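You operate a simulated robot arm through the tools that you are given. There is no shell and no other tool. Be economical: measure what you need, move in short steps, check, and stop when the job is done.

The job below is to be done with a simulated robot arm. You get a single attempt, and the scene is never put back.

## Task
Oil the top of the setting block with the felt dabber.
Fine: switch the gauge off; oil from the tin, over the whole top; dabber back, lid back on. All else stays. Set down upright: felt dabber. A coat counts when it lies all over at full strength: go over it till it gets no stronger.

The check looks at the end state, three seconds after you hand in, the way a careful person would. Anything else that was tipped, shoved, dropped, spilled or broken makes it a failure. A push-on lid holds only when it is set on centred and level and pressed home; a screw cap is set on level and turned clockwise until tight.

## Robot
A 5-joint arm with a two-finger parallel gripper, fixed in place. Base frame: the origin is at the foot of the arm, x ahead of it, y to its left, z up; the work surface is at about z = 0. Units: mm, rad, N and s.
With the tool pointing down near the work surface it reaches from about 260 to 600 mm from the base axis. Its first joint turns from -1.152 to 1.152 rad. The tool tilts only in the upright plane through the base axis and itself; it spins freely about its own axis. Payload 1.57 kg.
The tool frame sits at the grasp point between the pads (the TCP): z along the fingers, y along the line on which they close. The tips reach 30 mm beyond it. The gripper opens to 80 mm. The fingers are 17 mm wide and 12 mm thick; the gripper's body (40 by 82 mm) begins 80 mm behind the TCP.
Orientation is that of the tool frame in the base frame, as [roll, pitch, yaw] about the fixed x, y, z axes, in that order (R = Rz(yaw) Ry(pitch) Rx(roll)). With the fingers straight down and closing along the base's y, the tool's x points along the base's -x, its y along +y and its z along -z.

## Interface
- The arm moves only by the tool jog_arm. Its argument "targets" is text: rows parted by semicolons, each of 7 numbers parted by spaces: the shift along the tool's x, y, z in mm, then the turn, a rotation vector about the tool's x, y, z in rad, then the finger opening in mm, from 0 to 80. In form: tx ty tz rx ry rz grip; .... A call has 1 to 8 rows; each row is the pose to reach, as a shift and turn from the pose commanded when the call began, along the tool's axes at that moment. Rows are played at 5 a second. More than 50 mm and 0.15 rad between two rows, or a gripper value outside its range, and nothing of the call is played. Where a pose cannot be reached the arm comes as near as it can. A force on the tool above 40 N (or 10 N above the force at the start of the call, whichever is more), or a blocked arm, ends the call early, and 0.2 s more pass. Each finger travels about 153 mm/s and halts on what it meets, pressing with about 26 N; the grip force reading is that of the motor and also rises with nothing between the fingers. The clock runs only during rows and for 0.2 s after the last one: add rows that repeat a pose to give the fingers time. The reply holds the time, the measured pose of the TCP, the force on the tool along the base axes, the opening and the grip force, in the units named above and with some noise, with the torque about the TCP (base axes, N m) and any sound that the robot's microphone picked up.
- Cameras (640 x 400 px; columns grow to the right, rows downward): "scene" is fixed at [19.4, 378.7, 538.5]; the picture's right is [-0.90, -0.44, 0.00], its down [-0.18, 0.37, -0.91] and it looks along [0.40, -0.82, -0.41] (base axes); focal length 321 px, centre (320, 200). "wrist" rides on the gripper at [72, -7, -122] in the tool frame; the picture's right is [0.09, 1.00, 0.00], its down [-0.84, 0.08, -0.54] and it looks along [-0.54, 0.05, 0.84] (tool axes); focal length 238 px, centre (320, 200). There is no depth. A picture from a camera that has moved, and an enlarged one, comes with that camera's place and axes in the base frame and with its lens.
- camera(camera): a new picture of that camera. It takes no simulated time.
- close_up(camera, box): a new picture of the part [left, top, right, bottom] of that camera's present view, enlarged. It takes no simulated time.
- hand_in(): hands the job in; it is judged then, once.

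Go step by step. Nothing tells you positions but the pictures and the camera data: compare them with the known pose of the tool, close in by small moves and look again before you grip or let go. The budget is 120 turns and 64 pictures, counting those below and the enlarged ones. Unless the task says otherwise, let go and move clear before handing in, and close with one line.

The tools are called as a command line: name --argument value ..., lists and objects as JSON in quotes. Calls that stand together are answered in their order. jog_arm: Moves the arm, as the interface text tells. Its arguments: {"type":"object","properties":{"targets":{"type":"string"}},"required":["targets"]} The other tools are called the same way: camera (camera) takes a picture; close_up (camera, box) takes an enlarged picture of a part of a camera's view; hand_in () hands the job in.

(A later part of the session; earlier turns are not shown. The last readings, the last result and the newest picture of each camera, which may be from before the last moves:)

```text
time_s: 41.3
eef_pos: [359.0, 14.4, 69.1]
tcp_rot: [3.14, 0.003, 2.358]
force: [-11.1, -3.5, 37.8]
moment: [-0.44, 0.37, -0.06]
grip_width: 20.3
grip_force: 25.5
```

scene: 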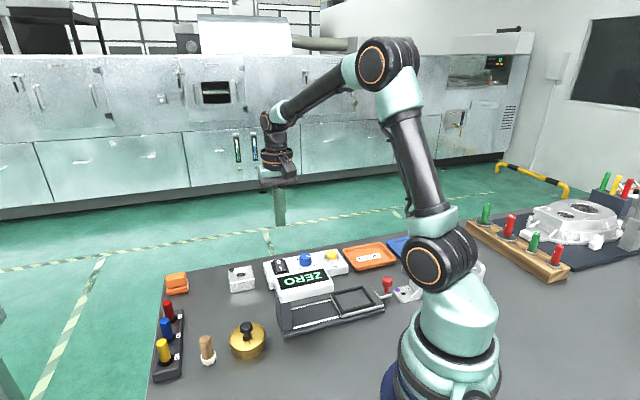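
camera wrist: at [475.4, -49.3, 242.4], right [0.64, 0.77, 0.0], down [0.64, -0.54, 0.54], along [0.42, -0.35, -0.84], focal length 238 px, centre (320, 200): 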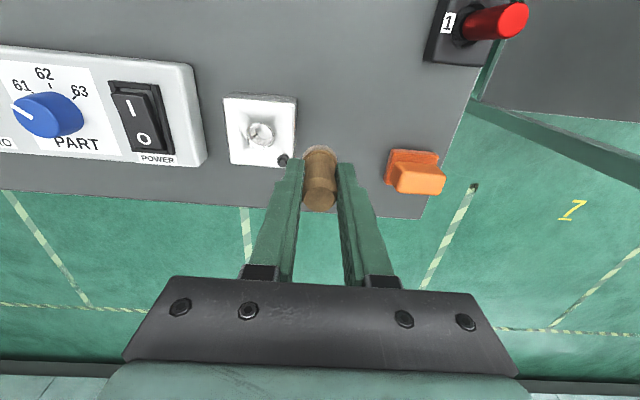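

Firm contact, slightly hard. I'll ease off, dab twice more to load the felt, then lift.

jog_arm --targets "0 0 -1 0 0 0 10; 0 0 -1 0 0 0 10; 0 0 -6 0 0 0 10; 0 0 -1 0 0 0 10; 0 0 -1 0 0 0 10; 0 0 -30 0 0 0 10; 0 0 -56 0 0 0 10; 0 0 -56 0 0 0 10"

```text
time_s: 43.1
eef_pos: [360.4, 13.6, 124.0]
tcp_rot: [3.139, 0.003, 2.355]
force: [-0.1, -0.7, 0.4]
moment: [0.0, -0.02, 0.02]
grip_width: 20.4
grip_force: 25.9
```

jog_arm --targets "-44 3.5 0 0 0 0 10; -88 7 0 0 0 0 10; -132 10 0 0 0 0 10; -176 13.4 0 0 0 0 10; -176 13.4 20 0 0 0 10; -176 13.4 35 0 0 0 10; -176 13.4 38 0 0 0 10"

close_up --camera "scene" --box '[205, 220, 285, 300]'

```text
time_s: 44.7
eef_pos: [492.3, -101.2, 87.0]
tcp_rot: [3.139, 0.004, 2.356]
force: [-0.4, -0.5, 0.1]
moment: [-0.01, -0.01, 0.0]
grip_width: 20.6
grip_force: 25.9
```

```text
5.00 times, centred on (245, 260) of scene
camera zoom: at [19.4, 378.7, 538.5], right [-0.9, -0.44, 0.0], down [-0.18, 0.37, -0.91], along [0.4, -0.82, -0.41], focal length 1607 px, centre (695, -100)
```

zoom: 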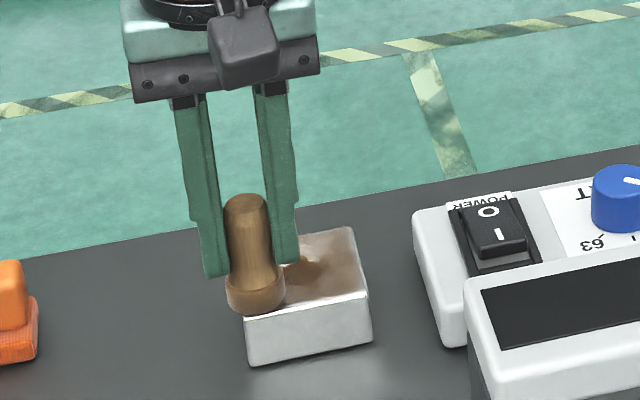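

jog_arm --targets "0 0 1 0 0 0 10; 0 0 2 0 0 0 10; 0 0 2.7 0 0 0 10"

```text
time_s: 45.5
eef_pos: [492.2, -100.3, 84.6]
tcp_rot: [3.139, 0.004, 2.356]
force: [-6.0, -1.0, 13.0]
moment: [-0.2, 0.19, -0.08]
grip_width: 20.4
grip_force: 26.2
```

Contact at 13 N on the near-left corner. I'll run around the perimeter.

jog_arm --targets "0 -8 -0.2 0 0 0 10; 0 -16 -0.2 0 0 0 10; 0 -24 -0.2 0 0 0 10; 0 -32 -0.2 0 0 0 10; 0 -40 -0.2 0 0 0 10; 0 -48 -0.2 0 0 0 10; -8 -48 -0.2 0 0 0 10; -16 -48 -0.2 0 0 0 10"

```text
time_s: 47.0
eef_pos: [461.8, -135.7, 86.3]
tcp_rot: [3.137, 0.007, 2.361]
force: [-0.6, 1.7, 5.0]
moment: [0.03, 0.0, 0.03]
grip_width: 20.5
grip_force: 26.1
stopped in row 7: the force on the tool passed its limit at 46 N (the readings are from after the stop); the commanded pose is now the measured one
```

The call stopped on a force peak at the near corner. I'll look before continuing.

close_up --camera "scene" --box '[205, 220, 285, 300]'

camera --camera "wrist"

```text
5.00 times, centred on (245, 260) of scene
camera zoom: at [19.3, 378.7, 538.4], right [-0.9, -0.44, 0.0], down [-0.18, 0.37, -0.91], along [0.4, -0.82, -0.41], focal length 1607 px, centre (695, -100)
```

zoom: 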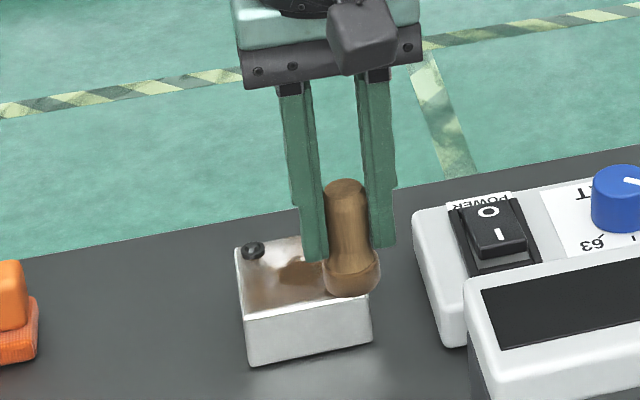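

```text
19 pictures are left
camera wrist: at [403.8, -89.1, 205.2], right [0.64, 0.77, 0.0], down [0.65, -0.53, 0.55], along [0.42, -0.35, -0.84], focal length 238 px, centre (320, 200)
```

wrist: 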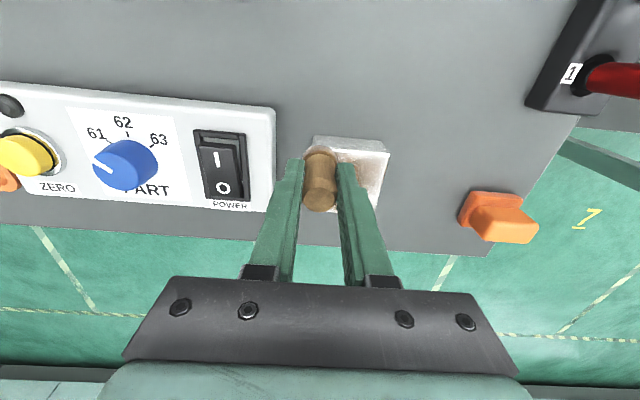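

Nothing was struck and the block is in place, so it was just contact pressure building up. I'll continue along the near-right and far edges.

jog_arm --targets "-8 0 0.2 0 0 0 10; -16 0 0.2 0 0 0 10; -24 0 0.2 0 0 0 10; -32 0 0.2 0 0 0 10; -40 0 0.2 0 0 0 10; -46 0 0.2 0 0 0 10; -46 10 0.2 0 0 0 10; -46 20 0.2 0 0 0 10"

```text
time_s: 48.8
eef_pos: [508.4, -155.0, 83.7]
tcp_rot: [3.138, 0.008, 2.36]
force: [-4.7, -6.4, 13.7]
moment: [-0.34, 0.28, -0.03]
grip_width: 20.7
grip_force: 26.4
```

jog_arm --targets "1.5 2.5 -0.3 0 0 0 10; 10.5 -6.5 -0.4 0 0 0 10; 14.5 -14.5 -0.4 0 0 0 10; 22.5 -6.5 -0.4 0 0 0 10; 21.5 2.5 -0.4 0 0 0 10; 19.5 9.5 -0.4 0 0 0 10; 26.5 15.5 -0.4 0 0 0 10; 26.5 24.5 -0.4 0 0 0 10"

```text
time_s: 50.6
eef_pos: [504.1, -116.9, 83.6]
tcp_rot: [3.14, 0.003, 2.361]
force: [-2.8, -1.6, 5.8]
moment: [-0.16, 0.02, -0.08]
grip_width: 20.5
grip_force: 25.5
```

jog_arm --targets "10 3.5 0 0 0 0 10; 18 3.5 0 0 0 0 10; 8 4.5 0 0 0 0 10; -2 7.5 0 0 0 0 10; -6.5 13.5 0 0 0 0 10; -9 15.5 0 0 0 0 10; -2 7.5 0 0 0 0 10; 4 0 0 0 0 0 10"

```text
time_s: 52.4
eef_pos: [501.0, -114.4, 83.4]
tcp_rot: [3.139, 0.004, 2.36]
force: [0.2, 1.1, -0.4]
moment: [0.02, -0.05, -0.03]
grip_width: 20.5
grip_force: 26.3
```

Contact faded at the end. I'll lift, go aside and look at the coat and the felt.

jog_arm --targets "0 0 -20 0 0 0 10; 0 0 -40 0 0 0 10; -7 35 -40 0 0 0 10; -7 35 -40 0 0 0 10"

close_up --camera "wrist" --box '[200, 80, 340, 200]'

```text
time_s: 53.4
eef_pos: [535.1, -94.9, 124.2]
tcp_rot: [3.138, 0.002, 2.361]
force: [0.0, 0.7, -0.3]
moment: [0.04, 0.01, 0.02]
grip_width: 20.6
grip_force: 25.7
```

```text
3.33 times, centred on (270, 140) of wrist
camera zoom: at [477.5, -48.8, 245.8], right [0.64, 0.77, 0.0], down [0.65, -0.53, 0.55], along [0.42, -0.35, -0.84], focal length 794 px, centre (487, 400)
```

zoom: 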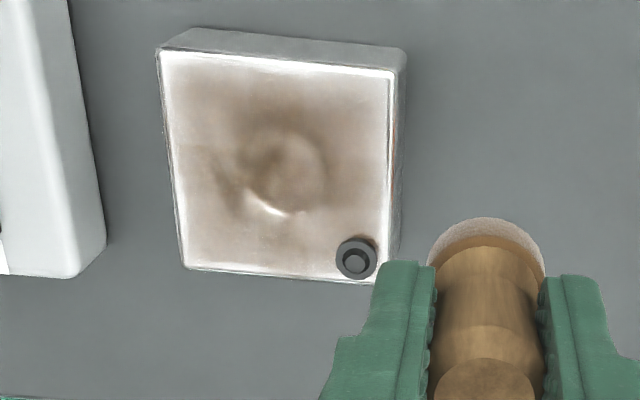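

The coat is darker inside but still light along the edges, and the felt is spent again. I'll reload and then concentrate on the edges.

jog_arm --targets "40.5 -9 0 0 0 0 10; 81 -18 0 0 0 0 10; 121.5 -28 0 0 0 0 10; 162 -38 0 0 0 0 10; 202 -47.5 0 0 0 0 10; 202 -47.5 28 0 0 0 10; 202 -47.5 50 0 0 0 10; 202 -47.5 54 0 0 0 10"

```text
time_s: 55.2
eef_pos: [353.4, 14.2, 70.2]
tcp_rot: [3.138, 0.003, 2.36]
force: [-0.1, 0.3, -0.5]
moment: [0.02, -0.03, -0.02]
grip_width: 20.8
grip_force: 26.2
```

jog_arm --targets "0 0 1 0 0 0 10; 0 0 2 0 0 0 10; 0 0 3 0 0 0 10; 0 0 3.5 0 0 0 10; 0 0 3.5 0 0 0 10"

```text
time_s: 55.9
eef_pos: [355.2, 14.8, 69.8]
tcp_rot: [3.141, 0.002, 2.359]
force: [-4.0, 0.0, 9.2]
moment: [-0.13, 0.1, -0.02]
grip_width: 20.9
grip_force: 26.0
stopped in row 3: the force on the tool passed its limit at 44 N (the readings are from after the stop); the commanded pose is now the measured one
```

jog_arm --targets "0 0 0 0 0 0 10; 0 0 0 0 0 0 10; 0 0 -4 0 0 0 10; 4 4 0 0 0 0 10; 4 4 0 0 0 0 10; 4 4 -30 0 0 0 10; 0 0 -55 0 0 0 10; 0 0 -55 0 0 0 10"

close_up --camera "scene" --box '[190, 270, 290, 370]'

```text
time_s: 57.6
eef_pos: [354.0, 13.1, 125.0]
tcp_rot: [-3.141, 0.003, 2.361]
force: [-0.1, 0.0, 0.6]
moment: [-0.03, -0.01, 0.01]
grip_width: 20.3
grip_force: 26.2
```

```text
4.00 times, centred on (240, 320) of scene
camera zoom: at [19.4, 378.7, 538.5], right [-0.9, -0.44, 0.0], down [-0.18, 0.37, -0.91], along [0.4, -0.82, -0.41], focal length 1285 px, centre (640, -280)
```

zoom: 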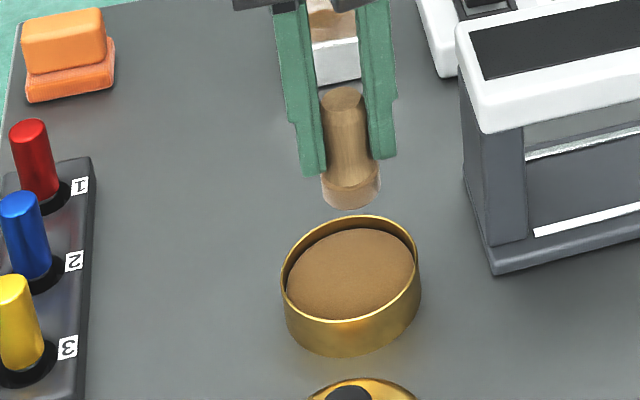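

The felt looks only partly loaded, so I'll dip again with a longer dwell.

jog_arm --targets "0 0 30 0 0 0 10; 0 0 50 0 0 0 10; 0 0 55 0 0 0 10; 0 0 56 0 0 0 10; 0 0 56 0 0 0 10; 0 0 56 0 0 0 10; 0 0 56 0 0 0 10; 0 0 56 0 0 0 10"

```text
time_s: 59.5
eef_pos: [354.8, 13.9, 70.2]
tcp_rot: [3.141, 0.001, 2.362]
force: [-0.1, -0.4, 0.5]
moment: [-0.02, 0.0, 0.03]
grip_width: 20.5
grip_force: 26.4
```

jog_arm --targets "0 0 0.7 0 0 0 10; 0 0 1.2 0 0 0 10; 0 0 1.6 0 0 0 10; 0 0 2 0 0 0 10; 0 0 2 0 0 0 10; 0 0 2 0 0 0 10"

```text
time_s: 60.3
eef_pos: [355.3, 14.9, 68.7]
tcp_rot: [3.139, 0.001, 2.361]
force: [-4.0, -0.2, 11.4]
moment: [-0.13, 0.06, -0.03]
grip_width: 20.8
grip_force: 26.1
stopped in row 4: the force on the tool passed its limit at 44 N (the readings are from after the stop); the commanded pose is now the measured one
```

jog_arm --targets "0 0 0.1 0 0 0 10; 0 0 0.1 0 0 0 10; 0 0 0.1 0 0 0 10; 0 0 0.1 0 0 0 10; 0 0 0.1 0 0 0 10; 0 0 -28 0 0 0 10; 0 0 -56 0 0 0 10; 0 0 -56 0 0 0 10"

close_up --camera "scene" --box '[190, 270, 290, 370]'

```text
time_s: 62.1
eef_pos: [355.6, 15.5, 127.1]
tcp_rot: [3.139, 0.004, 2.362]
force: [-0.3, -0.4, -0.2]
moment: [-0.02, 0.02, -0.01]
grip_width: 20.6
grip_force: 26.1
```

```text
4.00 times, centred on (240, 320) of scene
camera zoom: at [19.4, 378.7, 538.5], right [-0.9, -0.44, 0.0], down [-0.18, 0.37, -0.91], along [0.4, -0.82, -0.41], focal length 1285 px, centre (640, -280)
```

zoom: 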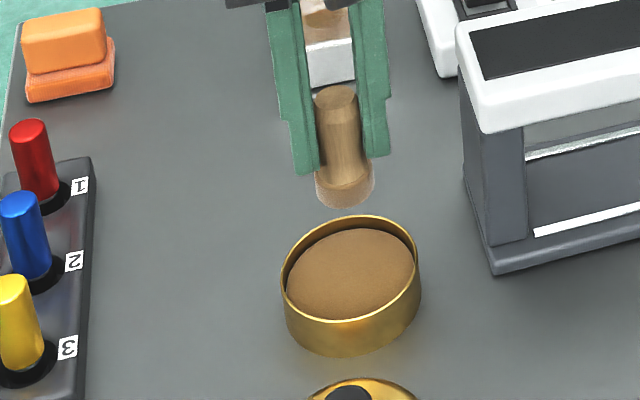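

Now to the block, starting at the near-left corner.

jog_arm --targets "-44 4 0 0 0 0 10; -88 8 0 0 0 0 10; -133 12.5 0 0 0 0 10; -177.5 17 0 0 0 0 10; -177.5 17 20 0 0 0 10; -177.5 17 36 0 0 0 10; -177.5 17 38 0 0 0 10; -177.5 17 39.5 0 0 0 10"

```text
time_s: 63.9
eef_pos: [493.8, -97.7, 85.9]
tcp_rot: [3.139, 0.002, 2.362]
force: [0.6, 0.3, -0.3]
moment: [0.0, -0.04, 0.01]
grip_width: 20.7
grip_force: 26.0
```

jog_arm --targets "-3 -3 0.5 0 0 0 10; -3 -3 0.9 0 0 0 10; -3 -3 1.3 0 0 0 10; -3 -3 1.6 0 0 0 10; -3 -3 1.8 0 0 0 10"

```text
time_s: 65.1
eef_pos: [493.2, -103.5, 83.9]
tcp_rot: [3.139, 0.005, 2.361]
force: [1.8, 1.8, 5.4]
moment: [0.0, -0.09, 0.03]
grip_width: 20.6
grip_force: 26.2
```

jog_arm --targets "2 -9 0.1 0 0 0 10; 2 -18 0.1 0 0 0 10; 2 -27 0 0 0 0 10; 2 -36 -0.2 0 0 0 10; 2 -45 -0.3 0 0 0 10; -7 -48 -0.3 0 0 0 10; -16 -48 -0.3 0 0 0 10; -25 -48 -0.2 0 0 0 10"

```text
time_s: 66.9
eef_pos: [474.2, -152.9, 85.1]
tcp_rot: [-3.141, -0.003, 2.363]
force: [-2.6, 1.3, 6.0]
moment: [0.0, 0.09, -0.01]
grip_width: 20.7
grip_force: 26.5
stopped in row 8: the force on the tool passed its limit at 46 N (the readings are from after the stop); the commanded pose is now the measured one
```

jog_arm --targets "-9 0 0.1 0 0 0 10; -18 0.5 0.2 0 0 0 10; -26 1 0.3 0 0 0 10; -27 10 0.4 0 0 0 10; -27 18 0.5 0 0 0 10; -26 24.5 0.5 0 0 0 10; -27 14 0.5 0 0 0 10; -26 3 0.5 0 0 0 10"

```text
time_s: 68.7
eef_pos: [493.7, -168.1, 83.4]
tcp_rot: [-3.141, -0.004, 2.362]
force: [0.7, 0.8, 1.1]
moment: [0.04, -0.03, 0.03]
grip_width: 20.8
grip_force: 25.9
```

jog_arm --targets "-1 7 0.4 0 0 0 10; -1 14 0.6 0 0 0 10; -1 21.5 0.6 0 0 0 10; 5 14 0.6 0 0 0 10; 5 6 0.6 0 0 0 10; 5 -2 0.5 0 0 0 10; 14 -2 0.4 0 0 0 10; 22 -2 0.3 0 0 0 10"

```text
time_s: 70.5
eef_pos: [476.8, -153.9, 83.2]
tcp_rot: [-3.141, 0.0, 2.361]
force: [4.3, -5.4, 14.4]
moment: [-0.42, -0.38, -0.03]
grip_width: 20.8
grip_force: 26.5
```

jog_arm --targets "12 1 -0.5 0 0 0 10; 24 3 -0.7 0 0 0 10; 27 15 -0.6 0 0 0 10; 27 27 -0.3 0 0 0 10; 27 39 0 0 0 0 10; 26 50 0.2 0 0 0 10; 16 51 0.3 0 0 0 10; 7 51 0.3 0 0 0 10"

```text
time_s: 72.3
eef_pos: [508.2, -109.1, 82.6]
tcp_rot: [3.141, 0.001, 2.362]
force: [-0.5, 1.5, 0.8]
moment: [0.0, -0.03, -0.01]
grip_width: 20.6
grip_force: 26.3
```

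jog_arm --targets "-2 0 0.5 0 0 0 10; -5 2 0.8 0 0 0 10; -10 7.5 0.8 0 0 0 10; -14 11 0.6 0 0 0 10; -18 13.5 0.6 0 0 0 10; -24 15 0.6 0 0 0 10; -30 15.5 0.6 0 0 0 10; -24 15 0.6 0 0 0 10"

close_up --camera "wrist" --box '[200, 80, 360, 220]'

```text
time_s: 74.1
eef_pos: [535.0, -117.8, 82.6]
tcp_rot: [-3.139, -0.005, 2.364]
force: [-0.3, -0.2, 0.6]
moment: [-0.04, -0.02, -0.02]
grip_width: 20.6
grip_force: 26.2
```

```text
2.86 times, centred on (280, 150) of wrist
camera zoom: at [479.5, -72.2, 203.2], right [0.63, 0.77, 0.0], down [0.65, -0.53, 0.54], along [0.42, -0.34, -0.84], focal length 681 px, centre (434, 343)
```

zoom: 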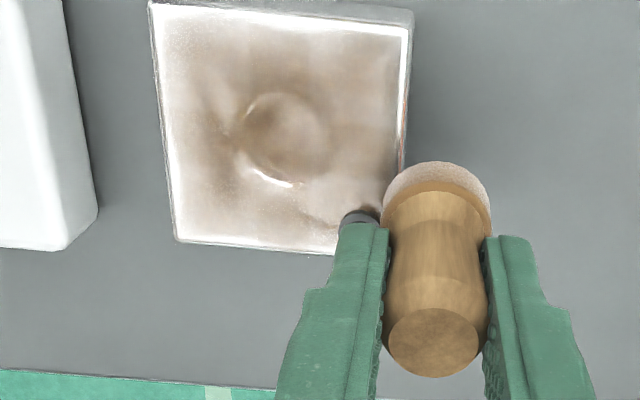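

The middle is taking well, but the edge band still needs more oil and the felt is pale again. I'll reload.

jog_arm --targets "-2 5 -40 0 0 0 10; 44 -6 -41 0 0 0 10; 88 -12.5 -41 0 0 0 10; 132 -19 -41 0 0 0 10; 177 -25 -41 0 0 0 10; 221 -31.5 -40 0 0 0 10; 221 -31.5 -10 0 0 0 10; 221 -31.5 11 0 0 0 10"

jog_arm --targets "0 0 1 0 0 0 10; 0 0 1.5 0 0 0 10; 0 0 2 0 0 0 10; 0 0 2.4 0 0 0 10; 0 0 2.8 0 0 0 10; 0 0 3.1 0 0 0 10; 0 0 3.4 0 0 0 10"

```text
time_s: 75.9
eef_pos: [357.0, 16.9, 73.6]
tcp_rot: [-3.14, -0.001, 2.364]
force: [-0.2, -0.1, -0.4]
moment: [-0.02, -0.02, -0.02]
grip_width: 20.8
grip_force: 25.6
```

```text
time_s: 77.5
eef_pos: [355.8, 13.9, 67.9]
tcp_rot: [-3.14, -0.003, 2.363]
force: [0.2, 0.1, -0.7]
moment: [-0.01, 0.03, -0.02]
grip_width: 20.8
grip_force: 26.2
```

jog_arm --targets "0 0 0.4 0 0 0 10; 0 0 0.8 0 0 0 10; 0 0 1.2 0 0 0 10; 0 0 1.6 0 0 0 10; 0 0 1.6 0 0 0 10; 0 0 1.6 0 0 0 10; 0 0 1.6 0 0 0 10"

```text
time_s: 79.1
eef_pos: [357.5, 15.5, 66.8]
tcp_rot: [-3.14, -0.002, 2.363]
force: [0.6, -0.6, 0.0]
moment: [0.0, -0.02, 0.02]
grip_width: 20.7
grip_force: 26.2
```

jog_arm --targets "0 0 0.5 0 0 0 10; 0 0 1 0 0 0 10; 0 0 1.5 0 0 0 10; 0 0 2 0 0 0 10; 0 0 2.4 0 0 0 10; 0 0 2.8 0 0 0 10"

close_up --camera "scene" --box '[190, 270, 290, 370]'

```text
time_s: 80.5
eef_pos: [356.1, 14.2, 65.5]
tcp_rot: [-3.14, -0.001, 2.363]
force: [-2.5, 1.9, 6.9]
moment: [0.09, 0.09, -0.02]
grip_width: 20.7
grip_force: 26.4
```

```text
4.00 times, centred on (240, 320) of scene
camera zoom: at [19.3, 378.7, 538.5], right [-0.9, -0.44, 0.0], down [-0.18, 0.37, -0.91], along [0.4, -0.82, -0.41], focal length 1285 px, centre (640, -280)
```

zoom: 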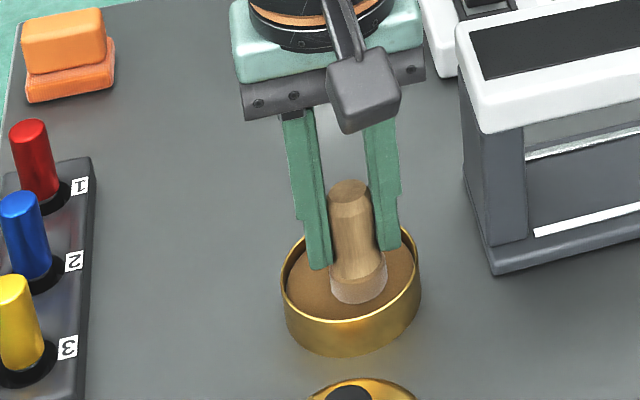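

The dabber has crept about 3 mm up in the grip and leans a little. While it stands on the flat oil pad, I'll open briefly so it levels itself, then regrip.

jog_arm --targets "0 0 0 0 0 0 30; 0 0 0 0 0 0 30; 0 0 -3 0 0 0 30; 0 0 -3 0 0 0 30; 0 0 -3 0 0 0 10; 0 0 -3 0 0 0 10; 0 0 -3 0 0 0 10"

close_up --camera "scene" --box '[190, 270, 290, 370]'

```text
time_s: 82.1
eef_pos: [356.0, 14.1, 67.4]
tcp_rot: [-3.139, -0.002, 2.362]
force: [0.7, 0.3, -1.0]
moment: [0.01, 0.0, -0.01]
grip_width: 20.9
grip_force: 26.5
```

```text
4.00 times, centred on (240, 320) of scene
camera zoom: at [19.4, 378.7, 538.5], right [-0.9, -0.44, 0.0], down [-0.18, 0.37, -0.91], along [0.4, -0.82, -0.41], focal length 1285 px, centre (640, -280)
```

zoom: 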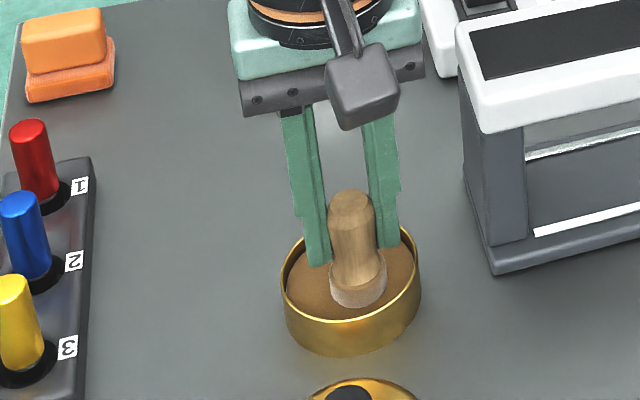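

Levelled and regripped. I'll press to load it, then lift.

jog_arm --targets "0 0 0.5 0 0 0 10; 0 0 0.8 0 0 0 10; 0 0 0.8 0 0 0 10; 0 0 0.8 0 0 0 10; 0 0 0.8 0 0 0 10; 0 0 0.8 0 0 0 10; 0 0 -25 0 0 0 10; 0 0 -55 0 0 0 10"

```text
time_s: 83.9
eef_pos: [355.8, 13.0, 121.5]
tcp_rot: [-3.138, -0.001, 2.363]
force: [0.4, 0.8, 0.0]
moment: [0.04, -0.02, 0.03]
grip_width: 20.8
grip_force: 26.6
```

jog_arm --targets "-45 3 0 0 0 0 10; -90 6 0 0 0 0 10; -135 9.5 0 0 0 0 10; -178.6 12.6 0 0 0 0 10; -178.6 12.6 20 0 0 0 10; -178.6 12.6 35 0 0 0 10; -178.6 12.6 36 0 0 0 10; -178.6 12.6 37 0 0 0 10"

jog_arm --targets "0 0 0.4 0 0 0 10; 0 0 0.8 0 0 0 10; 0 0 1.1 0 0 0 10; 0 0 1.4 0 0 0 10"

```text
time_s: 85.7
eef_pos: [493.1, -102.6, 83.0]
tcp_rot: [-3.139, -0.003, 2.363]
force: [0.6, -0.2, 0.1]
moment: [0.02, 0.0, 0.0]
grip_width: 20.8
grip_force: 26.1
```

```text
time_s: 86.7
eef_pos: [491.7, -102.6, 81.8]
tcp_rot: [-3.139, -0.005, 2.364]
force: [-0.5, -0.1, 0.5]
moment: [-0.01, 0.0, 0.0]
grip_width: 20.8
grip_force: 25.6
```

jog_arm --targets "0 0 0.4 0 0 0 10; 0 0 0.8 0 0 0 10; 0 0 1.2 0 0 0 10; 0 0 1.6 0 0 0 10; 0 0 2.0 0 0 0 10; 0 0 2.3 0 0 0 10"

```text
time_s: 88.1
eef_pos: [492.3, -102.2, 80.4]
tcp_rot: [-3.141, -0.001, 2.363]
force: [-1.6, -1.7, 3.4]
moment: [-0.06, 0.02, -0.02]
grip_width: 20.6
grip_force: 25.8
```

Light contact. I'll do the perimeter now.

jog_arm --targets "2 -8 0.3 0 0 0 10; 2 -17 0.3 0 0 0 10; 2 -26 0.2 0 0 0 10; 2 -35 0.1 0 0 0 10; 1 -44 0 0 0 0 10; -7 -47 0 0 0 0 10; -15 -48 0 0 0 0 10; -23 -48 0 0 0 0 10"

```text
time_s: 89.9
eef_pos: [473.3, -153.7, 79.3]
tcp_rot: [-3.14, -0.005, 2.36]
force: [0.5, 0.1, -0.7]
moment: [0.0, 0.03, 0.03]
grip_width: 20.5
grip_force: 26.2
```

jog_arm --targets "-2 2 0.4 0 0 0 10; -2 2 0.8 0 0 0 10; -2 2 1.2 0 0 0 10; -2 2 1.6 0 0 0 10"

close_up --camera "scene" --box '[205, 220, 285, 300]'

```text
time_s: 90.9
eef_pos: [478.0, -151.5, 80.4]
tcp_rot: [3.141, -0.002, 2.363]
force: [-2.2, -1.3, 8.8]
moment: [-0.1, -0.01, -0.02]
grip_width: 20.7
grip_force: 25.8
```

```text
5.00 times, centred on (245, 260) of scene
camera zoom: at [19.3, 378.7, 538.4], right [-0.9, -0.44, 0.0], down [-0.18, 0.37, -0.91], along [0.4, -0.82, -0.41], focal length 1607 px, centre (695, -100)
```

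zoom: 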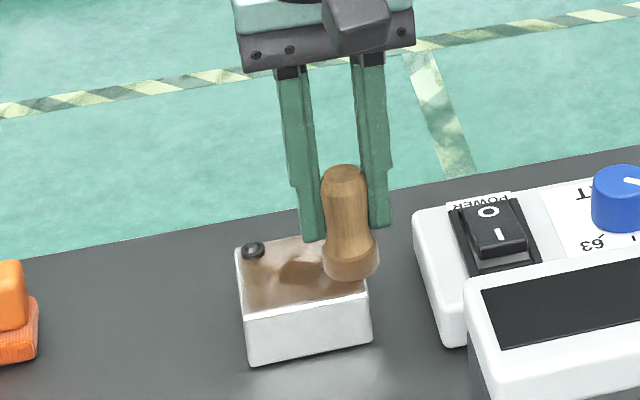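

The scene view shows a much more even coat now. I'll continue along the far and right sides, staying a bit further inside so the dabber doesn't lean.

jog_arm --targets "-7 4 0.1 0 0 0 10; -14 4 0.2 0 0 0 10; -20 4 0.3 0 0 0 10; -20 12 0.4 0 0 0 10; -21 21 0.4 0 0 0 10; -13 14 0.3 0 0 0 10; -5 4 0.1 0 0 0 10; 3 4 0 0 0 0 10"

```text
time_s: 92.7
eef_pos: [479.1, -147.9, 76.8]
tcp_rot: [-3.139, -0.002, 2.366]
force: [-0.5, 0.1, 0.3]
moment: [0.02, -0.01, 0.0]
grip_width: 21.0
grip_force: 25.7
```

The dabber has slipped up in the grip again. I'll stand it on the block's flat middle, let go briefly, and regrip higher and level.

jog_arm --targets "7 10 0.4 0 0 0 10; 7 10 1 0 0 0 10; 7 10 1.6 0 0 0 10; 7 10 2.2 0 0 0 10; 7 10 2.6 0 0 0 10"

```text
time_s: 93.9
eef_pos: [481.6, -135.9, 77.5]
tcp_rot: [-3.14, 0.0, 2.362]
force: [0.3, -6.5, 18.4]
moment: [-0.34, 0.06, 0.03]
grip_width: 20.8
grip_force: 25.4
```

jog_arm --targets "0 0 -0.8 0 0 0 10; 0 0 -0.8 0 0 0 30; 0 0 -0.8 0 0 0 30; 0 0 -5.5 0 0 0 30; 0 0 -7 0 0 0 30; 0 0 -7 0 0 0 10; 0 0 -7 0 0 0 10; 0 0 -7 0 0 0 10"

close_up --camera "scene" --box '[205, 220, 285, 300]'

```text
time_s: 95.7
eef_pos: [480.4, -136.4, 82.2]
tcp_rot: [-3.14, -0.004, 2.365]
force: [-0.1, 0.4, -0.6]
moment: [0.01, 0.01, -0.03]
grip_width: 21.1
grip_force: 26.1
```

```text
5.00 times, centred on (245, 260) of scene
camera zoom: at [19.4, 378.7, 538.5], right [-0.9, -0.44, 0.0], down [-0.18, 0.37, -0.91], along [0.4, -0.82, -0.41], focal length 1607 px, centre (695, -100)
```

zoom: 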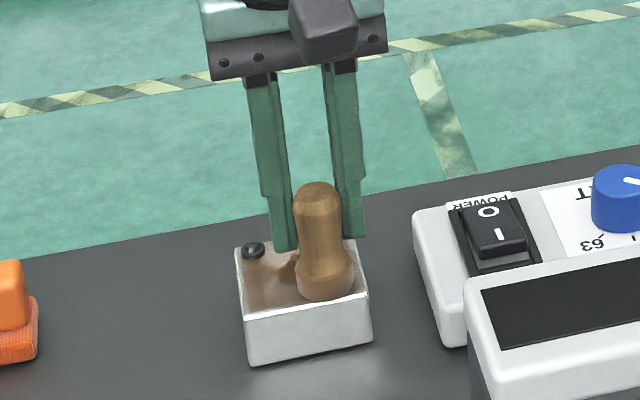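

Upright and regripped. I'll continue with light strokes along the near and left sides.

jog_arm --targets "4 -10.5 0.4 0 0 0 10; 13 -11.5 0.4 0 0 0 10; 13 -0.5 0.5 0 0 0 10; 13 10.5 0.6 0 0 0 10; 13 21.5 0.7 0 0 0 10; 13 30.5 0.8 0 0 0 10; 4 30.5 0.8 0 0 0 10; -5 30.5 0.8 0 0 0 10"

```text
time_s: 97.5
eef_pos: [506.0, -117.7, 83.2]
tcp_rot: [-3.14, -0.003, 2.363]
force: [0.6, -0.2, -0.3]
moment: [0.0, -0.03, -0.01]
grip_width: 20.9
grip_force: 26.1
```

jog_arm --targets "0 0 0.7 0 0 0 10; 0 0 1.2 0 0 0 10; 0 0 1.7 0 0 0 10; 0 0 2.1 0 0 0 10"

```text
time_s: 98.5
eef_pos: [505.8, -118.1, 82.8]
tcp_rot: [-3.142, 0.0, 2.363]
force: [-2.7, 3.1, 19.3]
moment: [0.29, 0.24, 0.03]
grip_width: 20.6
grip_force: 26.3
```

jog_arm --targets "-1 6 -0.5 0 0 0 10; -3.5 10 -0.5 0 0 0 10; -7 14 -0.6 0 0 0 10; -3 9 -0.5 0 0 0 10; 1 1 -0.4 0 0 0 10; 10 0 -0.4 0 0 0 10; 18 0 -0.3 0 0 0 10; 18 -11 -0.3 0 0 0 10"

```text
time_s: 100.3
eef_pos: [485.2, -113.9, 81.4]
tcp_rot: [-3.14, -0.004, 2.364]
force: [0.3, -0.1, -0.3]
moment: [0.0, 0.0, -0.02]
grip_width: 21.0
grip_force: 26.4
```

jog_arm --targets "0 0 -20 0 0 0 10; 0 0 -42 0 0 0 10; -10 25 -42 0 0 0 10; -20 48 -42 0 0 0 10; -20 48 -42 0 0 0 10"

close_up --camera "wrist" --box '[200, 80, 340, 200]'

close_up --camera "scene" --box '[215, 245, 275, 305]'

```text
time_s: 101.5
eef_pos: [532.8, -93.5, 121.6]
tcp_rot: [-3.14, -0.003, 2.361]
force: [0.2, -0.2, -0.2]
moment: [-0.03, -0.01, 0.01]
grip_width: 20.6
grip_force: 26.2
```

```text
3.33 times, centred on (270, 140) of wrist
camera zoom: at [476.8, -48.1, 242.7], right [0.63, 0.77, 0.0], down [0.65, -0.53, 0.54], along [0.42, -0.34, -0.84], focal length 794 px, centre (487, 400)
```

zoom: 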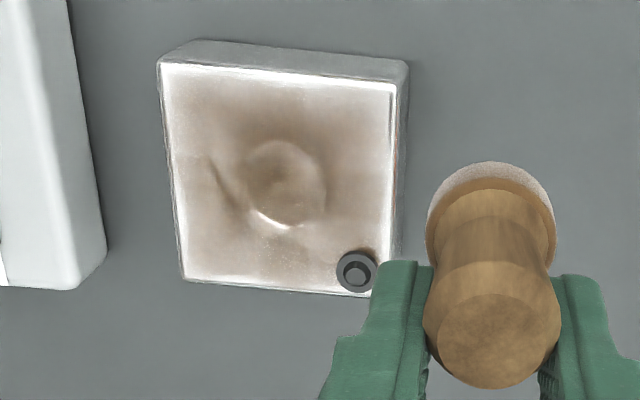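

```text
6.67 times, centred on (245, 275) of scene
camera zoom: at [19.4, 378.7, 538.5], right [-0.9, -0.44, 0.0], down [-0.18, 0.37, -0.91], along [0.4, -0.82, -0.41], focal length 2142 px, centre (820, -300)
```

zoom: 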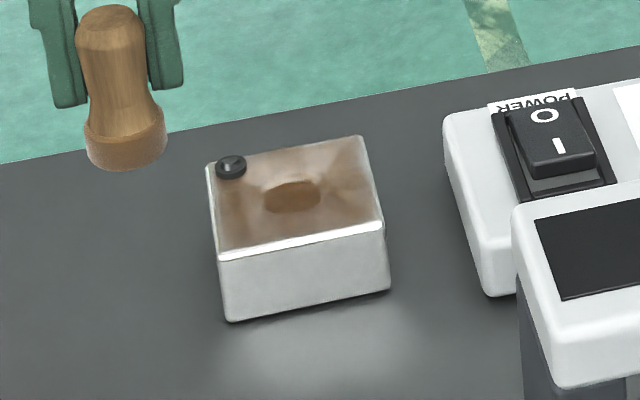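

From the scene side the coat looks fairly even, a bit lighter at the far right. I'll reload, regrip level in the tin, and finish with dabs all over.

jog_arm --targets "40.5 -9 0 0 0 0 10; 81 -18 0 0 0 0 10; 121.5 -28 0 0 0 0 10; 162 -38 0 0 0 0 10; 202 -47.5 0 0 0 0 10; 202 -47.5 28 0 0 0 10; 202 -47.5 48 0 0 0 10; 202 -47.5 53 0 0 0 10"

jog_arm --targets "0 0 0.8 0 0 0 10; 0 0 1.4 0 0 0 10; 0 0 2 0 0 0 10; 0 0 2.5 0 0 0 10; 0 0 3 0 0 0 10; 0 0 3.4 0 0 0 10; 0 0 3.8 0 0 0 10"

```text
time_s: 103.3
eef_pos: [352.6, 13.5, 70.3]
tcp_rot: [-3.141, -0.002, 2.363]
force: [0.2, 0.0, 0.6]
moment: [0.02, -0.01, -0.05]
grip_width: 20.4
grip_force: 25.7
```

```text
time_s: 104.9
eef_pos: [353.6, 15.4, 67.5]
tcp_rot: [-3.141, -0.002, 2.363]
force: [0.2, -0.3, 0.6]
moment: [-0.01, 0.02, 0.02]
grip_width: 20.8
grip_force: 25.8
```

jog_arm --targets "0 0 0.6 0 0 0 10; 0 0 1.2 0 0 0 10; 0 0 1.8 0 0 0 10; 0 0 2.4 0 0 0 10; 0 0 2.8 0 0 0 10; 0 0 3.2 0 0 0 10"

```text
time_s: 106.3
eef_pos: [356.5, 16.3, 64.3]
tcp_rot: [3.141, 0.001, 2.364]
force: [-1.3, -0.7, 20.7]
moment: [-0.01, 0.16, 0.02]
grip_width: 20.6
grip_force: 26.1
```

jog_arm --targets "0 0 -0.8 0 0 0 10; 0 0 -0.8 0 0 0 30; 0 0 -0.8 0 0 0 30; 0 0 -5 0 0 0 30; 0 0 -5 0 0 0 30; 0 0 -5 0 0 0 10; 0 0 -5 0 0 0 10; 0 0 -5 0 0 0 10"

jog_arm --targets "0 0 0.5 0 0 0 10; 0 0 0.9 0 0 0 10; 0 0 0.9 0 0 0 10; 0 0 0.9 0 0 0 10; 0 0 -4 0 0 0 10; 0 0 0.6 0 0 0 10; 0 0 -25 0 0 0 10; 0 0 -53 0 0 0 10"

```text
time_s: 108.1
eef_pos: [354.9, 15.6, 67.1]
tcp_rot: [-3.14, -0.002, 2.362]
force: [-0.8, -0.6, 1.5]
moment: [-0.01, 0.0, 0.05]
grip_width: 20.6
grip_force: 26.1
```

```text
time_s: 109.9
eef_pos: [354.5, 16.0, 122.4]
tcp_rot: [-3.14, 0.0, 2.363]
force: [0.6, -0.3, -0.1]
moment: [-0.01, 0.01, -0.02]
grip_width: 20.9
grip_force: 25.4
```

jog_arm --targets "-44 -5 0 0 0 0 10; -88 -10 0 0 0 0 10; -132 -15 0 0 0 0 10; -176 -20 0 0 0 0 10; -218 -24 0 0 0 0 10; -218 -24 20 0 0 0 10; -218 -24 35 0 0 0 10; -218 -24 37 0 0 0 10"

jog_arm --targets "0 0 0.6 0 0 0 10; 0 0 1.2 0 0 0 10; 0 0 1.8 0 0 0 10; 0 0 2.3 0 0 0 10; 0 0 2.7 0 0 0 10"

```text
time_s: 111.7
eef_pos: [496.3, -155.6, 83.4]
tcp_rot: [-3.14, -0.002, 2.361]
force: [0.0, 0.1, -1.0]
moment: [-0.01, 0.03, 0.0]
grip_width: 20.9
grip_force: 25.7
```

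```text
time_s: 112.9
eef_pos: [495.8, -155.2, 81.3]
tcp_rot: [-3.141, 0.0, 2.363]
force: [-3.8, -3.6, 20.3]
moment: [-0.07, 0.25, -0.02]
grip_width: 20.8
grip_force: 25.7
```

Level contact at 20 N. Now a series of dabs: first the far and right sides.

jog_arm --targets "-5.5 -8.5 -3 0 0 0 10; -5.5 -8.5 -0.2 0 0 0 10; 5.5 -8.5 -3 0 0 0 10; 5.5 -8.5 -0.2 0 0 0 10; -6.5 2.5 -3 0 0 0 10; -6.5 2.5 -0.2 0 0 0 10; -7 11 -3 0 0 0 10; -7 11 -0.2 0 0 0 10"

```text
time_s: 114.7
eef_pos: [507.4, -152.5, 80.9]
tcp_rot: [-3.139, 0.0, 2.364]
force: [-0.3, 0.6, 3.8]
moment: [0.02, 0.01, 0.01]
grip_width: 20.9
grip_force: 26.2
```

jog_arm --targets "2.5 -10.5 -3 0 0 0 10; 2.5 -10.5 0.5 0 0 0 10; 1 -20.5 0.4 0 0 0 10; 9 -21 -3 0 0 0 10; 9 -21 0.4 0 0 0 10; 18.5 -20.5 0.3 0 0 0 10; 30.5 -20.5 -3 0 0 0 10; 30.5 -20.5 0.2 0 0 0 10"

```text
time_s: 116.5
eef_pos: [471.7, -145.1, 82.2]
tcp_rot: [-3.14, -0.006, 2.364]
force: [-2.5, 0.3, 3.8]
moment: [0.04, 0.13, 0.03]
grip_width: 20.8
grip_force: 26.0
```

jog_arm --targets "12 1 -3 0 0 0 10; 12 1 0.3 0 0 0 10; 14 12 -3 0 0 0 10; 14 12 0.4 0 0 0 10; 14 23 -3 0 0 0 10; 14 23 0.5 0 0 0 10; 13 34 -3 0 0 0 10; 13 34 0.7 0 0 0 10"

```text
time_s: 118.3
eef_pos: [485.3, -112.0, 81.6]
tcp_rot: [-3.141, -0.006, 2.362]
force: [-8.7, 0.1, 18.9]
moment: [0.17, 0.37, 0.06]
grip_width: 20.7
grip_force: 26.1
```

jog_arm --targets "0 10 -3 0 0 0 10; 0 10 -0.1 0 0 0 10; -11 10 -3 0 0 0 10; -11 10 0 0 0 0 10; -20.5 10 -3 0 0 0 10; -20.5 10 0 0 0 0 10; -14 -2 -3 0 0 0 10; -14 -2 0 0 0 0 10"

```text
time_s: 120.1
eef_pos: [495.0, -121.7, 81.8]
tcp_rot: [-3.14, -0.004, 2.364]
force: [-5.4, 5.7, 18.0]
moment: [0.36, 0.27, 0.03]
grip_width: 20.9
grip_force: 26.0
```

jog_arm --targets "-14 -4.5 -3 0 0 0 10; -14 -4.5 -0.1 0 0 0 10; -12 -17 -3 0 0 0 10; -12 -17 -0.2 0 0 0 10; -8 4 -4 0 0 0 10; -7 20 -4 0 0 0 10; -7 20 0 0 0 0 10; -13.5 25 0 0 0 0 10"

```text
time_s: 121.9
eef_pos: [521.8, -113.8, 81.3]
tcp_rot: [-3.141, -0.004, 2.363]
force: [-3.9, -0.4, 9.3]
moment: [-0.05, 0.26, 0.0]
grip_width: 20.7
grip_force: 26.3
```

jog_arm --targets "-3.3 3 -0.3 0 0 0 10; -7.8 6 -0.3 0 0 0 10; -13.8 7.5 -0.3 0 0 0 10; -20 7 -0.3 0 0 0 10; -20 7 -15 0 0 0 10; -32 -5 -18 0 0 0 10; -33 -31.5 -18 0 0 0 10; -33 -31.5 -3 0 0 0 10"

```text
time_s: 123.7
eef_pos: [523.0, -159.8, 82.7]
tcp_rot: [-3.14, -0.004, 2.362]
force: [-0.2, 0.9, -0.1]
moment: [-0.01, 0.0, 0.01]
grip_width: 20.6
grip_force: 25.6
```

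jog_arm --targets "10.5 -5.5 0 0 0 0 10; 10.5 -5.5 2.8 0 0 0 10; 6.5 -2.5 2.7 0 0 0 10; 2.5 1.5 2.6 0 0 0 10; -0.5 5 2.6 0 0 0 10; -3.5 9.5 2.6 0 0 0 10; -5 15.5 2.6 0 0 0 10; -4.5 22 2.6 0 0 0 10"

close_up --camera "scene" --box '[215, 245, 275, 305]'

```text
time_s: 125.5
eef_pos: [541.0, -147.5, 79.4]
tcp_rot: [-3.14, 0.0, 2.362]
force: [-2.8, -3.8, 9.6]
moment: [-0.14, 0.25, 0.06]
grip_width: 20.8
grip_force: 25.3
```

```text
6.67 times, centred on (245, 275) of scene
camera zoom: at [19.3, 378.7, 538.4], right [-0.9, -0.44, 0.0], down [-0.18, 0.37, -0.91], along [0.4, -0.82, -0.41], focal length 2142 px, centre (820, -300)
```

zoom: 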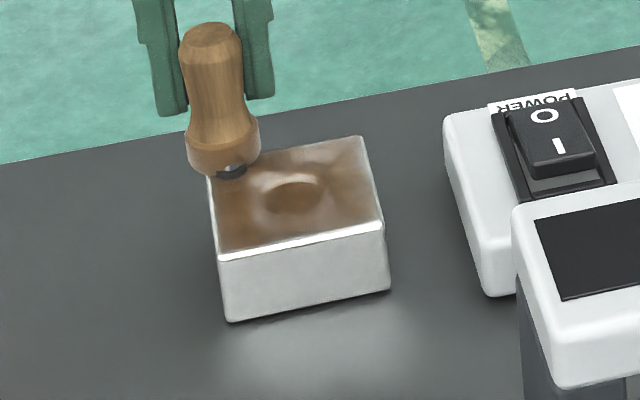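

The coat is now darker and much more even, and nothing has moved. I'll do one more reload and another full round to be sure it's at full strength.

jog_arm --targets "0 0 -42 0 0 0 10; 41 -2 -42 0 0 0 10; 82 -5 -42 0 0 0 10; 123 -7 -42 0 0 0 10; 164 -9.5 -42 0 0 0 10; 205 -12 -42 0 0 0 10; 246 -14 -42 0 0 0 10; 246 -14 -15 0 0 0 10"

jog_arm --targets "0 0 22 0 0 0 10; 0 0 24 0 0 0 10; 0 0 25.2 0 0 0 10; 0 0 26.2 0 0 0 10; 0 0 27.2 0 0 0 10; 0 0 28 0 0 0 10; 0 0 28.8 0 0 0 10; 0 0 29.4 0 0 0 10"

```text
time_s: 127.3
eef_pos: [357.8, 13.9, 95.2]
tcp_rot: [-3.138, -0.001, 2.362]
force: [0.9, -0.7, -0.1]
moment: [-0.03, -0.03, 0.01]
grip_width: 20.9
grip_force: 26.1
```

```text
time_s: 129.1
eef_pos: [354.5, 16.5, 66.0]
tcp_rot: [-3.14, -0.003, 2.363]
force: [-0.3, 0.0, -0.2]
moment: [-0.02, -0.01, 0.04]
grip_width: 21.0
grip_force: 25.9
```

jog_arm --targets "0 0 0.7 0 0 0 10; 0 0 1.3 0 0 0 10; 0 0 1.9 0 0 0 10; 0 0 2.5 0 0 0 10; 0 0 3 0 0 0 10; 0 0 3.5 0 0 0 10"

```text
time_s: 130.5
eef_pos: [357.0, 15.6, 63.4]
tcp_rot: [-3.141, -0.001, 2.361]
force: [-3.8, -4.6, 18.7]
moment: [-0.16, 0.17, 0.04]
grip_width: 21.2
grip_force: 25.6
```

jog_arm --targets "0 0 -0.8 0 0 0 10; 0 0 -0.8 0 0 0 30; 0 0 -0.8 0 0 0 30; 0 0 -6 0 0 0 30; 0 0 -6 0 0 0 30; 0 0 -6 0 0 0 10; 0 0 -6 0 0 0 10; 0 0 -6 0 0 0 10"

jog_arm --targets "0 0 0.5 0 0 0 10; 0 0 1 0 0 0 10; 0 0 1.2 0 0 0 10; 0 0 1.2 0 0 0 10; 0 0 -4 0 0 0 10; 0 0 1 0 0 0 10; 0 0 -25 0 0 0 10; 0 0 -53 0 0 0 10"

jog_arm --targets "-44 -5 0 0 0 0 10; -88 -10 0 0 0 0 10; -132 -15 0 0 0 0 10; -176 -20 0 0 0 0 10; -217 -24 0 0 0 0 10; -217 -24 20 0 0 0 10; -217 -24 35 0 0 0 10; -217 -24 36 0 0 0 10"

jog_arm --targets "0 0 0.8 0 0 0 10; 0 0 1.6 0 0 0 10; 0 0 2.2 0 0 0 10; 0 0 2.8 0 0 0 10; 0 0 3.2 0 0 0 10"

```text
time_s: 132.3
eef_pos: [357.6, 14.7, 69.5]
tcp_rot: [-3.14, -0.002, 2.363]
force: [0.7, 0.1, 0.8]
moment: [-0.02, 0.0, 0.07]
grip_width: 20.4
grip_force: 26.3
```

```text
time_s: 134.1
eef_pos: [356.9, 17.4, 123.3]
tcp_rot: [-3.139, -0.003, 2.362]
force: [0.7, 0.8, 0.0]
moment: [0.01, 0.01, 0.01]
grip_width: 20.8
grip_force: 25.9
```

```text
time_s: 135.9
eef_pos: [493.0, -155.2, 85.9]
tcp_rot: [-3.14, -0.003, 2.364]
force: [-0.6, -0.6, 1.6]
moment: [-0.05, -0.03, 0.01]
grip_width: 20.4
grip_force: 25.9
```

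```text
time_s: 137.1
eef_pos: [494.2, -155.3, 83.6]
tcp_rot: [-3.14, -0.003, 2.363]
force: [-12.0, 4.3, 29.6]
moment: [0.28, 0.71, 0.03]
grip_width: 20.6
grip_force: 26.0
```

jog_arm --targets "-6.5 -7 -3.5 0 0 0 10; -6.5 -7 -0.8 0 0 0 10; 4.5 -7 -3.5 0 0 0 10; 4.5 -7 -0.8 0 0 0 10; -7.5 4 -3.5 0 0 0 10; -7.5 4 -0.7 0 0 0 10; -8 12.5 -3.5 0 0 0 10; -8 12.5 -0.6 0 0 0 10"

jog_arm --targets "2.5 -10.5 -3 0 0 0 10; 2.5 -10.5 0.4 0 0 0 10; 1 -20.5 0.3 0 0 0 10; 9 -21 -3 0 0 0 10; 9 -21 0.3 0 0 0 10; 18.5 -20.5 0.2 0 0 0 10; 30.5 -20.5 -3 0 0 0 10; 30.5 -20.5 0.1 0 0 0 10"

```text
time_s: 138.9
eef_pos: [508.7, -150.6, 84.2]
tcp_rot: [-3.14, -0.003, 2.365]
force: [-5.1, 3.7, 13.5]
moment: [0.22, 0.31, -0.01]
grip_width: 20.8
grip_force: 26.0
```

```text
time_s: 140.7
eef_pos: [472.9, -143.1, 85.8]
tcp_rot: [-3.14, -0.005, 2.364]
force: [-7.7, 7.9, 19.9]
moment: [0.49, 0.42, 0.03]
grip_width: 20.3
grip_force: 25.6
```

jog_arm --targets "12 -1 -3 0 0 0 10; 12 -1 -0.3 0 0 0 10; 14 10 -3 0 0 0 10; 14 10 -0.1 0 0 0 10; 14 21 -3 0 0 0 10; 14 21 0.1 0 0 0 10; 13 32 -3 0 0 0 10; 13 32 0.3 0 0 0 10"

jog_arm --targets "0 10 -3 0 0 0 10; 0 10 0 0 0 0 10; -11 10 -3 0 0 0 10; -11 10 0.1 0 0 0 10; -20 10 -3 0 0 0 10; -20 10 0.1 0 0 0 10; -14 -2 -3 0 0 0 10; -14 -2 0 0 0 0 10"

```text
time_s: 142.5
eef_pos: [484.6, -111.9, 83.5]
tcp_rot: [-3.14, -0.004, 2.363]
force: [-8.1, 5.2, 19.7]
moment: [0.37, 0.44, 0.06]
grip_width: 20.5
grip_force: 26.0
```

```text
time_s: 144.3
eef_pos: [494.3, -124.7, 83.6]
tcp_rot: [3.141, 0.001, 2.362]
force: [1.8, 0.2, 23.3]
moment: [0.12, -0.02, -0.05]
grip_width: 20.9
grip_force: 26.2
```

jog_arm --targets "-14 -4.5 -3 0 0 0 10; -14 -4.5 -0.2 0 0 0 10; -12 -17 -3 0 0 0 10; -12 -17 -0.3 0 0 0 10; -8 4 -4 0 0 0 10; -7 20 -4 0 0 0 10; -7 20 -0.2 0 0 0 10; -13.5 25.5 -0.2 0 0 0 10"

jog_arm --targets "-3.3 3 -0.2 0 0 0 10; -7.8 6 -0.2 0 0 0 10; -13.8 7.5 -0.2 0 0 0 10; -20 7 -0.2 0 0 0 10; -20 7 -15 0 0 0 10; -32 -5 -18 0 0 0 10; -33 -31.5 -18 0 0 0 10; -33 -31.5 -3 0 0 0 10"

jog_arm --targets "10.5 -5.5 0 0 0 0 10; 10.5 -5.5 2.9 0 0 0 10; 6.5 -2.5 2.8 0 0 0 10; 2.5 1.5 2.7 0 0 0 10; -0.5 5 2.7 0 0 0 10; -3.5 9.5 2.7 0 0 0 10; -5 15.5 2.7 0 0 0 10; -4.5 22 2.7 0 0 0 10"

close_up --camera "scene" --box '[215, 245, 275, 305]'

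```text
time_s: 146.1
eef_pos: [521.4, -113.3, 84.3]
tcp_rot: [-3.138, -0.004, 2.362]
force: [-7.8, -0.3, 15.4]
moment: [-0.03, 0.5, -0.02]
grip_width: 20.6
grip_force: 26.0
```

```text
time_s: 147.9
eef_pos: [522.1, -160.1, 84.8]
tcp_rot: [-3.14, -0.003, 2.364]
force: [0.2, 0.0, -0.2]
moment: [0.0, -0.01, 0.0]
grip_width: 20.6
grip_force: 26.5
```

```text
time_s: 149.7
eef_pos: [541.4, -148.0, 83.6]
tcp_rot: [-3.141, 0.0, 2.362]
force: [-5.4, -10.2, 23.0]
moment: [-0.47, 0.55, 0.16]
grip_width: 20.5
grip_force: 26.2
```

```text
6.67 times, centred on (245, 275) of scene
camera zoom: at [19.3, 378.7, 538.4], right [-0.9, -0.44, 0.0], down [-0.18, 0.37, -0.91], along [0.4, -0.82, -0.41], focal length 2142 px, centre (820, -300)
```

zoom: 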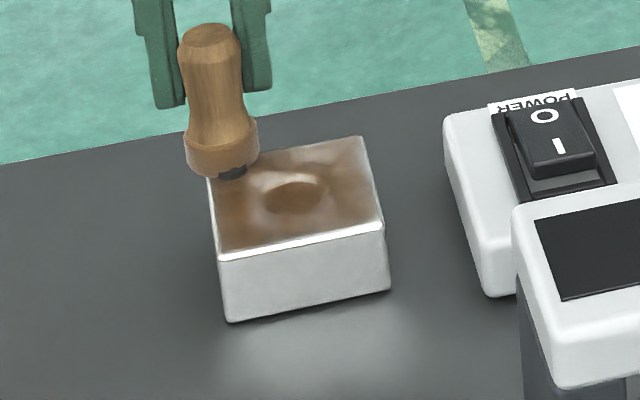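

The coat is darker and even. I'll lift and check it from the wrist camera.

jog_arm --targets "0 0 -20 0 0 0 10; 0 0 -40 0 0 0 10; 21 16 -40 0 0 0 10; 43 32 -40 0 0 0 10; 43 32 -40 0 0 0 10"

close_up --camera "wrist" --box '[200, 80, 340, 200]'

```text
time_s: 150.9
eef_pos: [532.1, -95.8, 120.6]
tcp_rot: [-3.141, -0.005, 2.363]
force: [-0.5, -1.3, 0.5]
moment: [0.01, -0.01, 0.0]
grip_width: 20.4
grip_force: 26.2
```

```text
3.33 times, centred on (270, 140) of wrist
camera zoom: at [476.6, -50.3, 243.3], right [0.63, 0.77, 0.0], down [0.65, -0.53, 0.54], along [0.42, -0.34, -0.84], focal length 794 px, centre (487, 400)
```

zoom: 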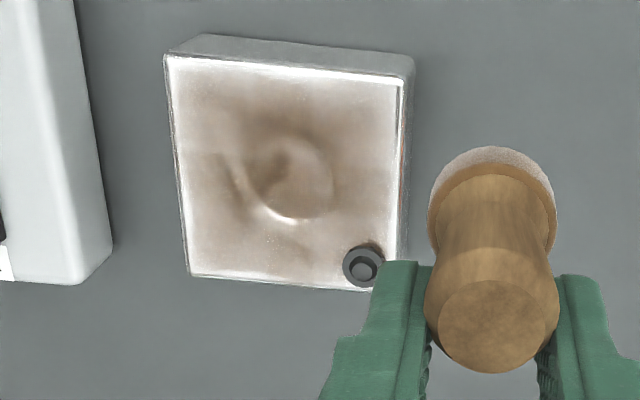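

The remaining brightness here looks like reflection, but I'll do one last loaded round to be sure, starting with a reload.

jog_arm --targets "40.5 -9 0 0 0 0 10; 81 -18 0 0 0 0 10; 121.5 -28 0 0 0 0 10; 162 -38 0 0 0 0 10; 201 -46.5 0 0 0 0 10; 201 -46.5 28 0 0 0 10; 201 -46.5 46 0 0 0 10; 201 -46.5 50 0 0 0 10"

jog_arm --targets "0 0 0.7 0 0 0 10; 0 0 1.4 0 0 0 10; 0 0 2.1 0 0 0 10; 0 0 2.8 0 0 0 10; 0 0 3.5 0 0 0 10; 0 0 4.2 0 0 0 10; 0 0 4.7 0 0 0 10; 0 0 5.2 0 0 0 10"

```text
time_s: 152.7
eef_pos: [357.9, 11.8, 73.8]
tcp_rot: [-3.141, -0.001, 2.363]
force: [0.3, -0.6, -0.2]
moment: [-0.02, -0.01, 0.02]
grip_width: 20.5
grip_force: 25.9
```

```text
time_s: 154.5
eef_pos: [358.2, 13.3, 68.9]
tcp_rot: [-3.139, -0.002, 2.361]
force: [-3.8, -4.5, 12.2]
moment: [-0.18, 0.14, -0.01]
grip_width: 20.3
grip_force: 26.2
```

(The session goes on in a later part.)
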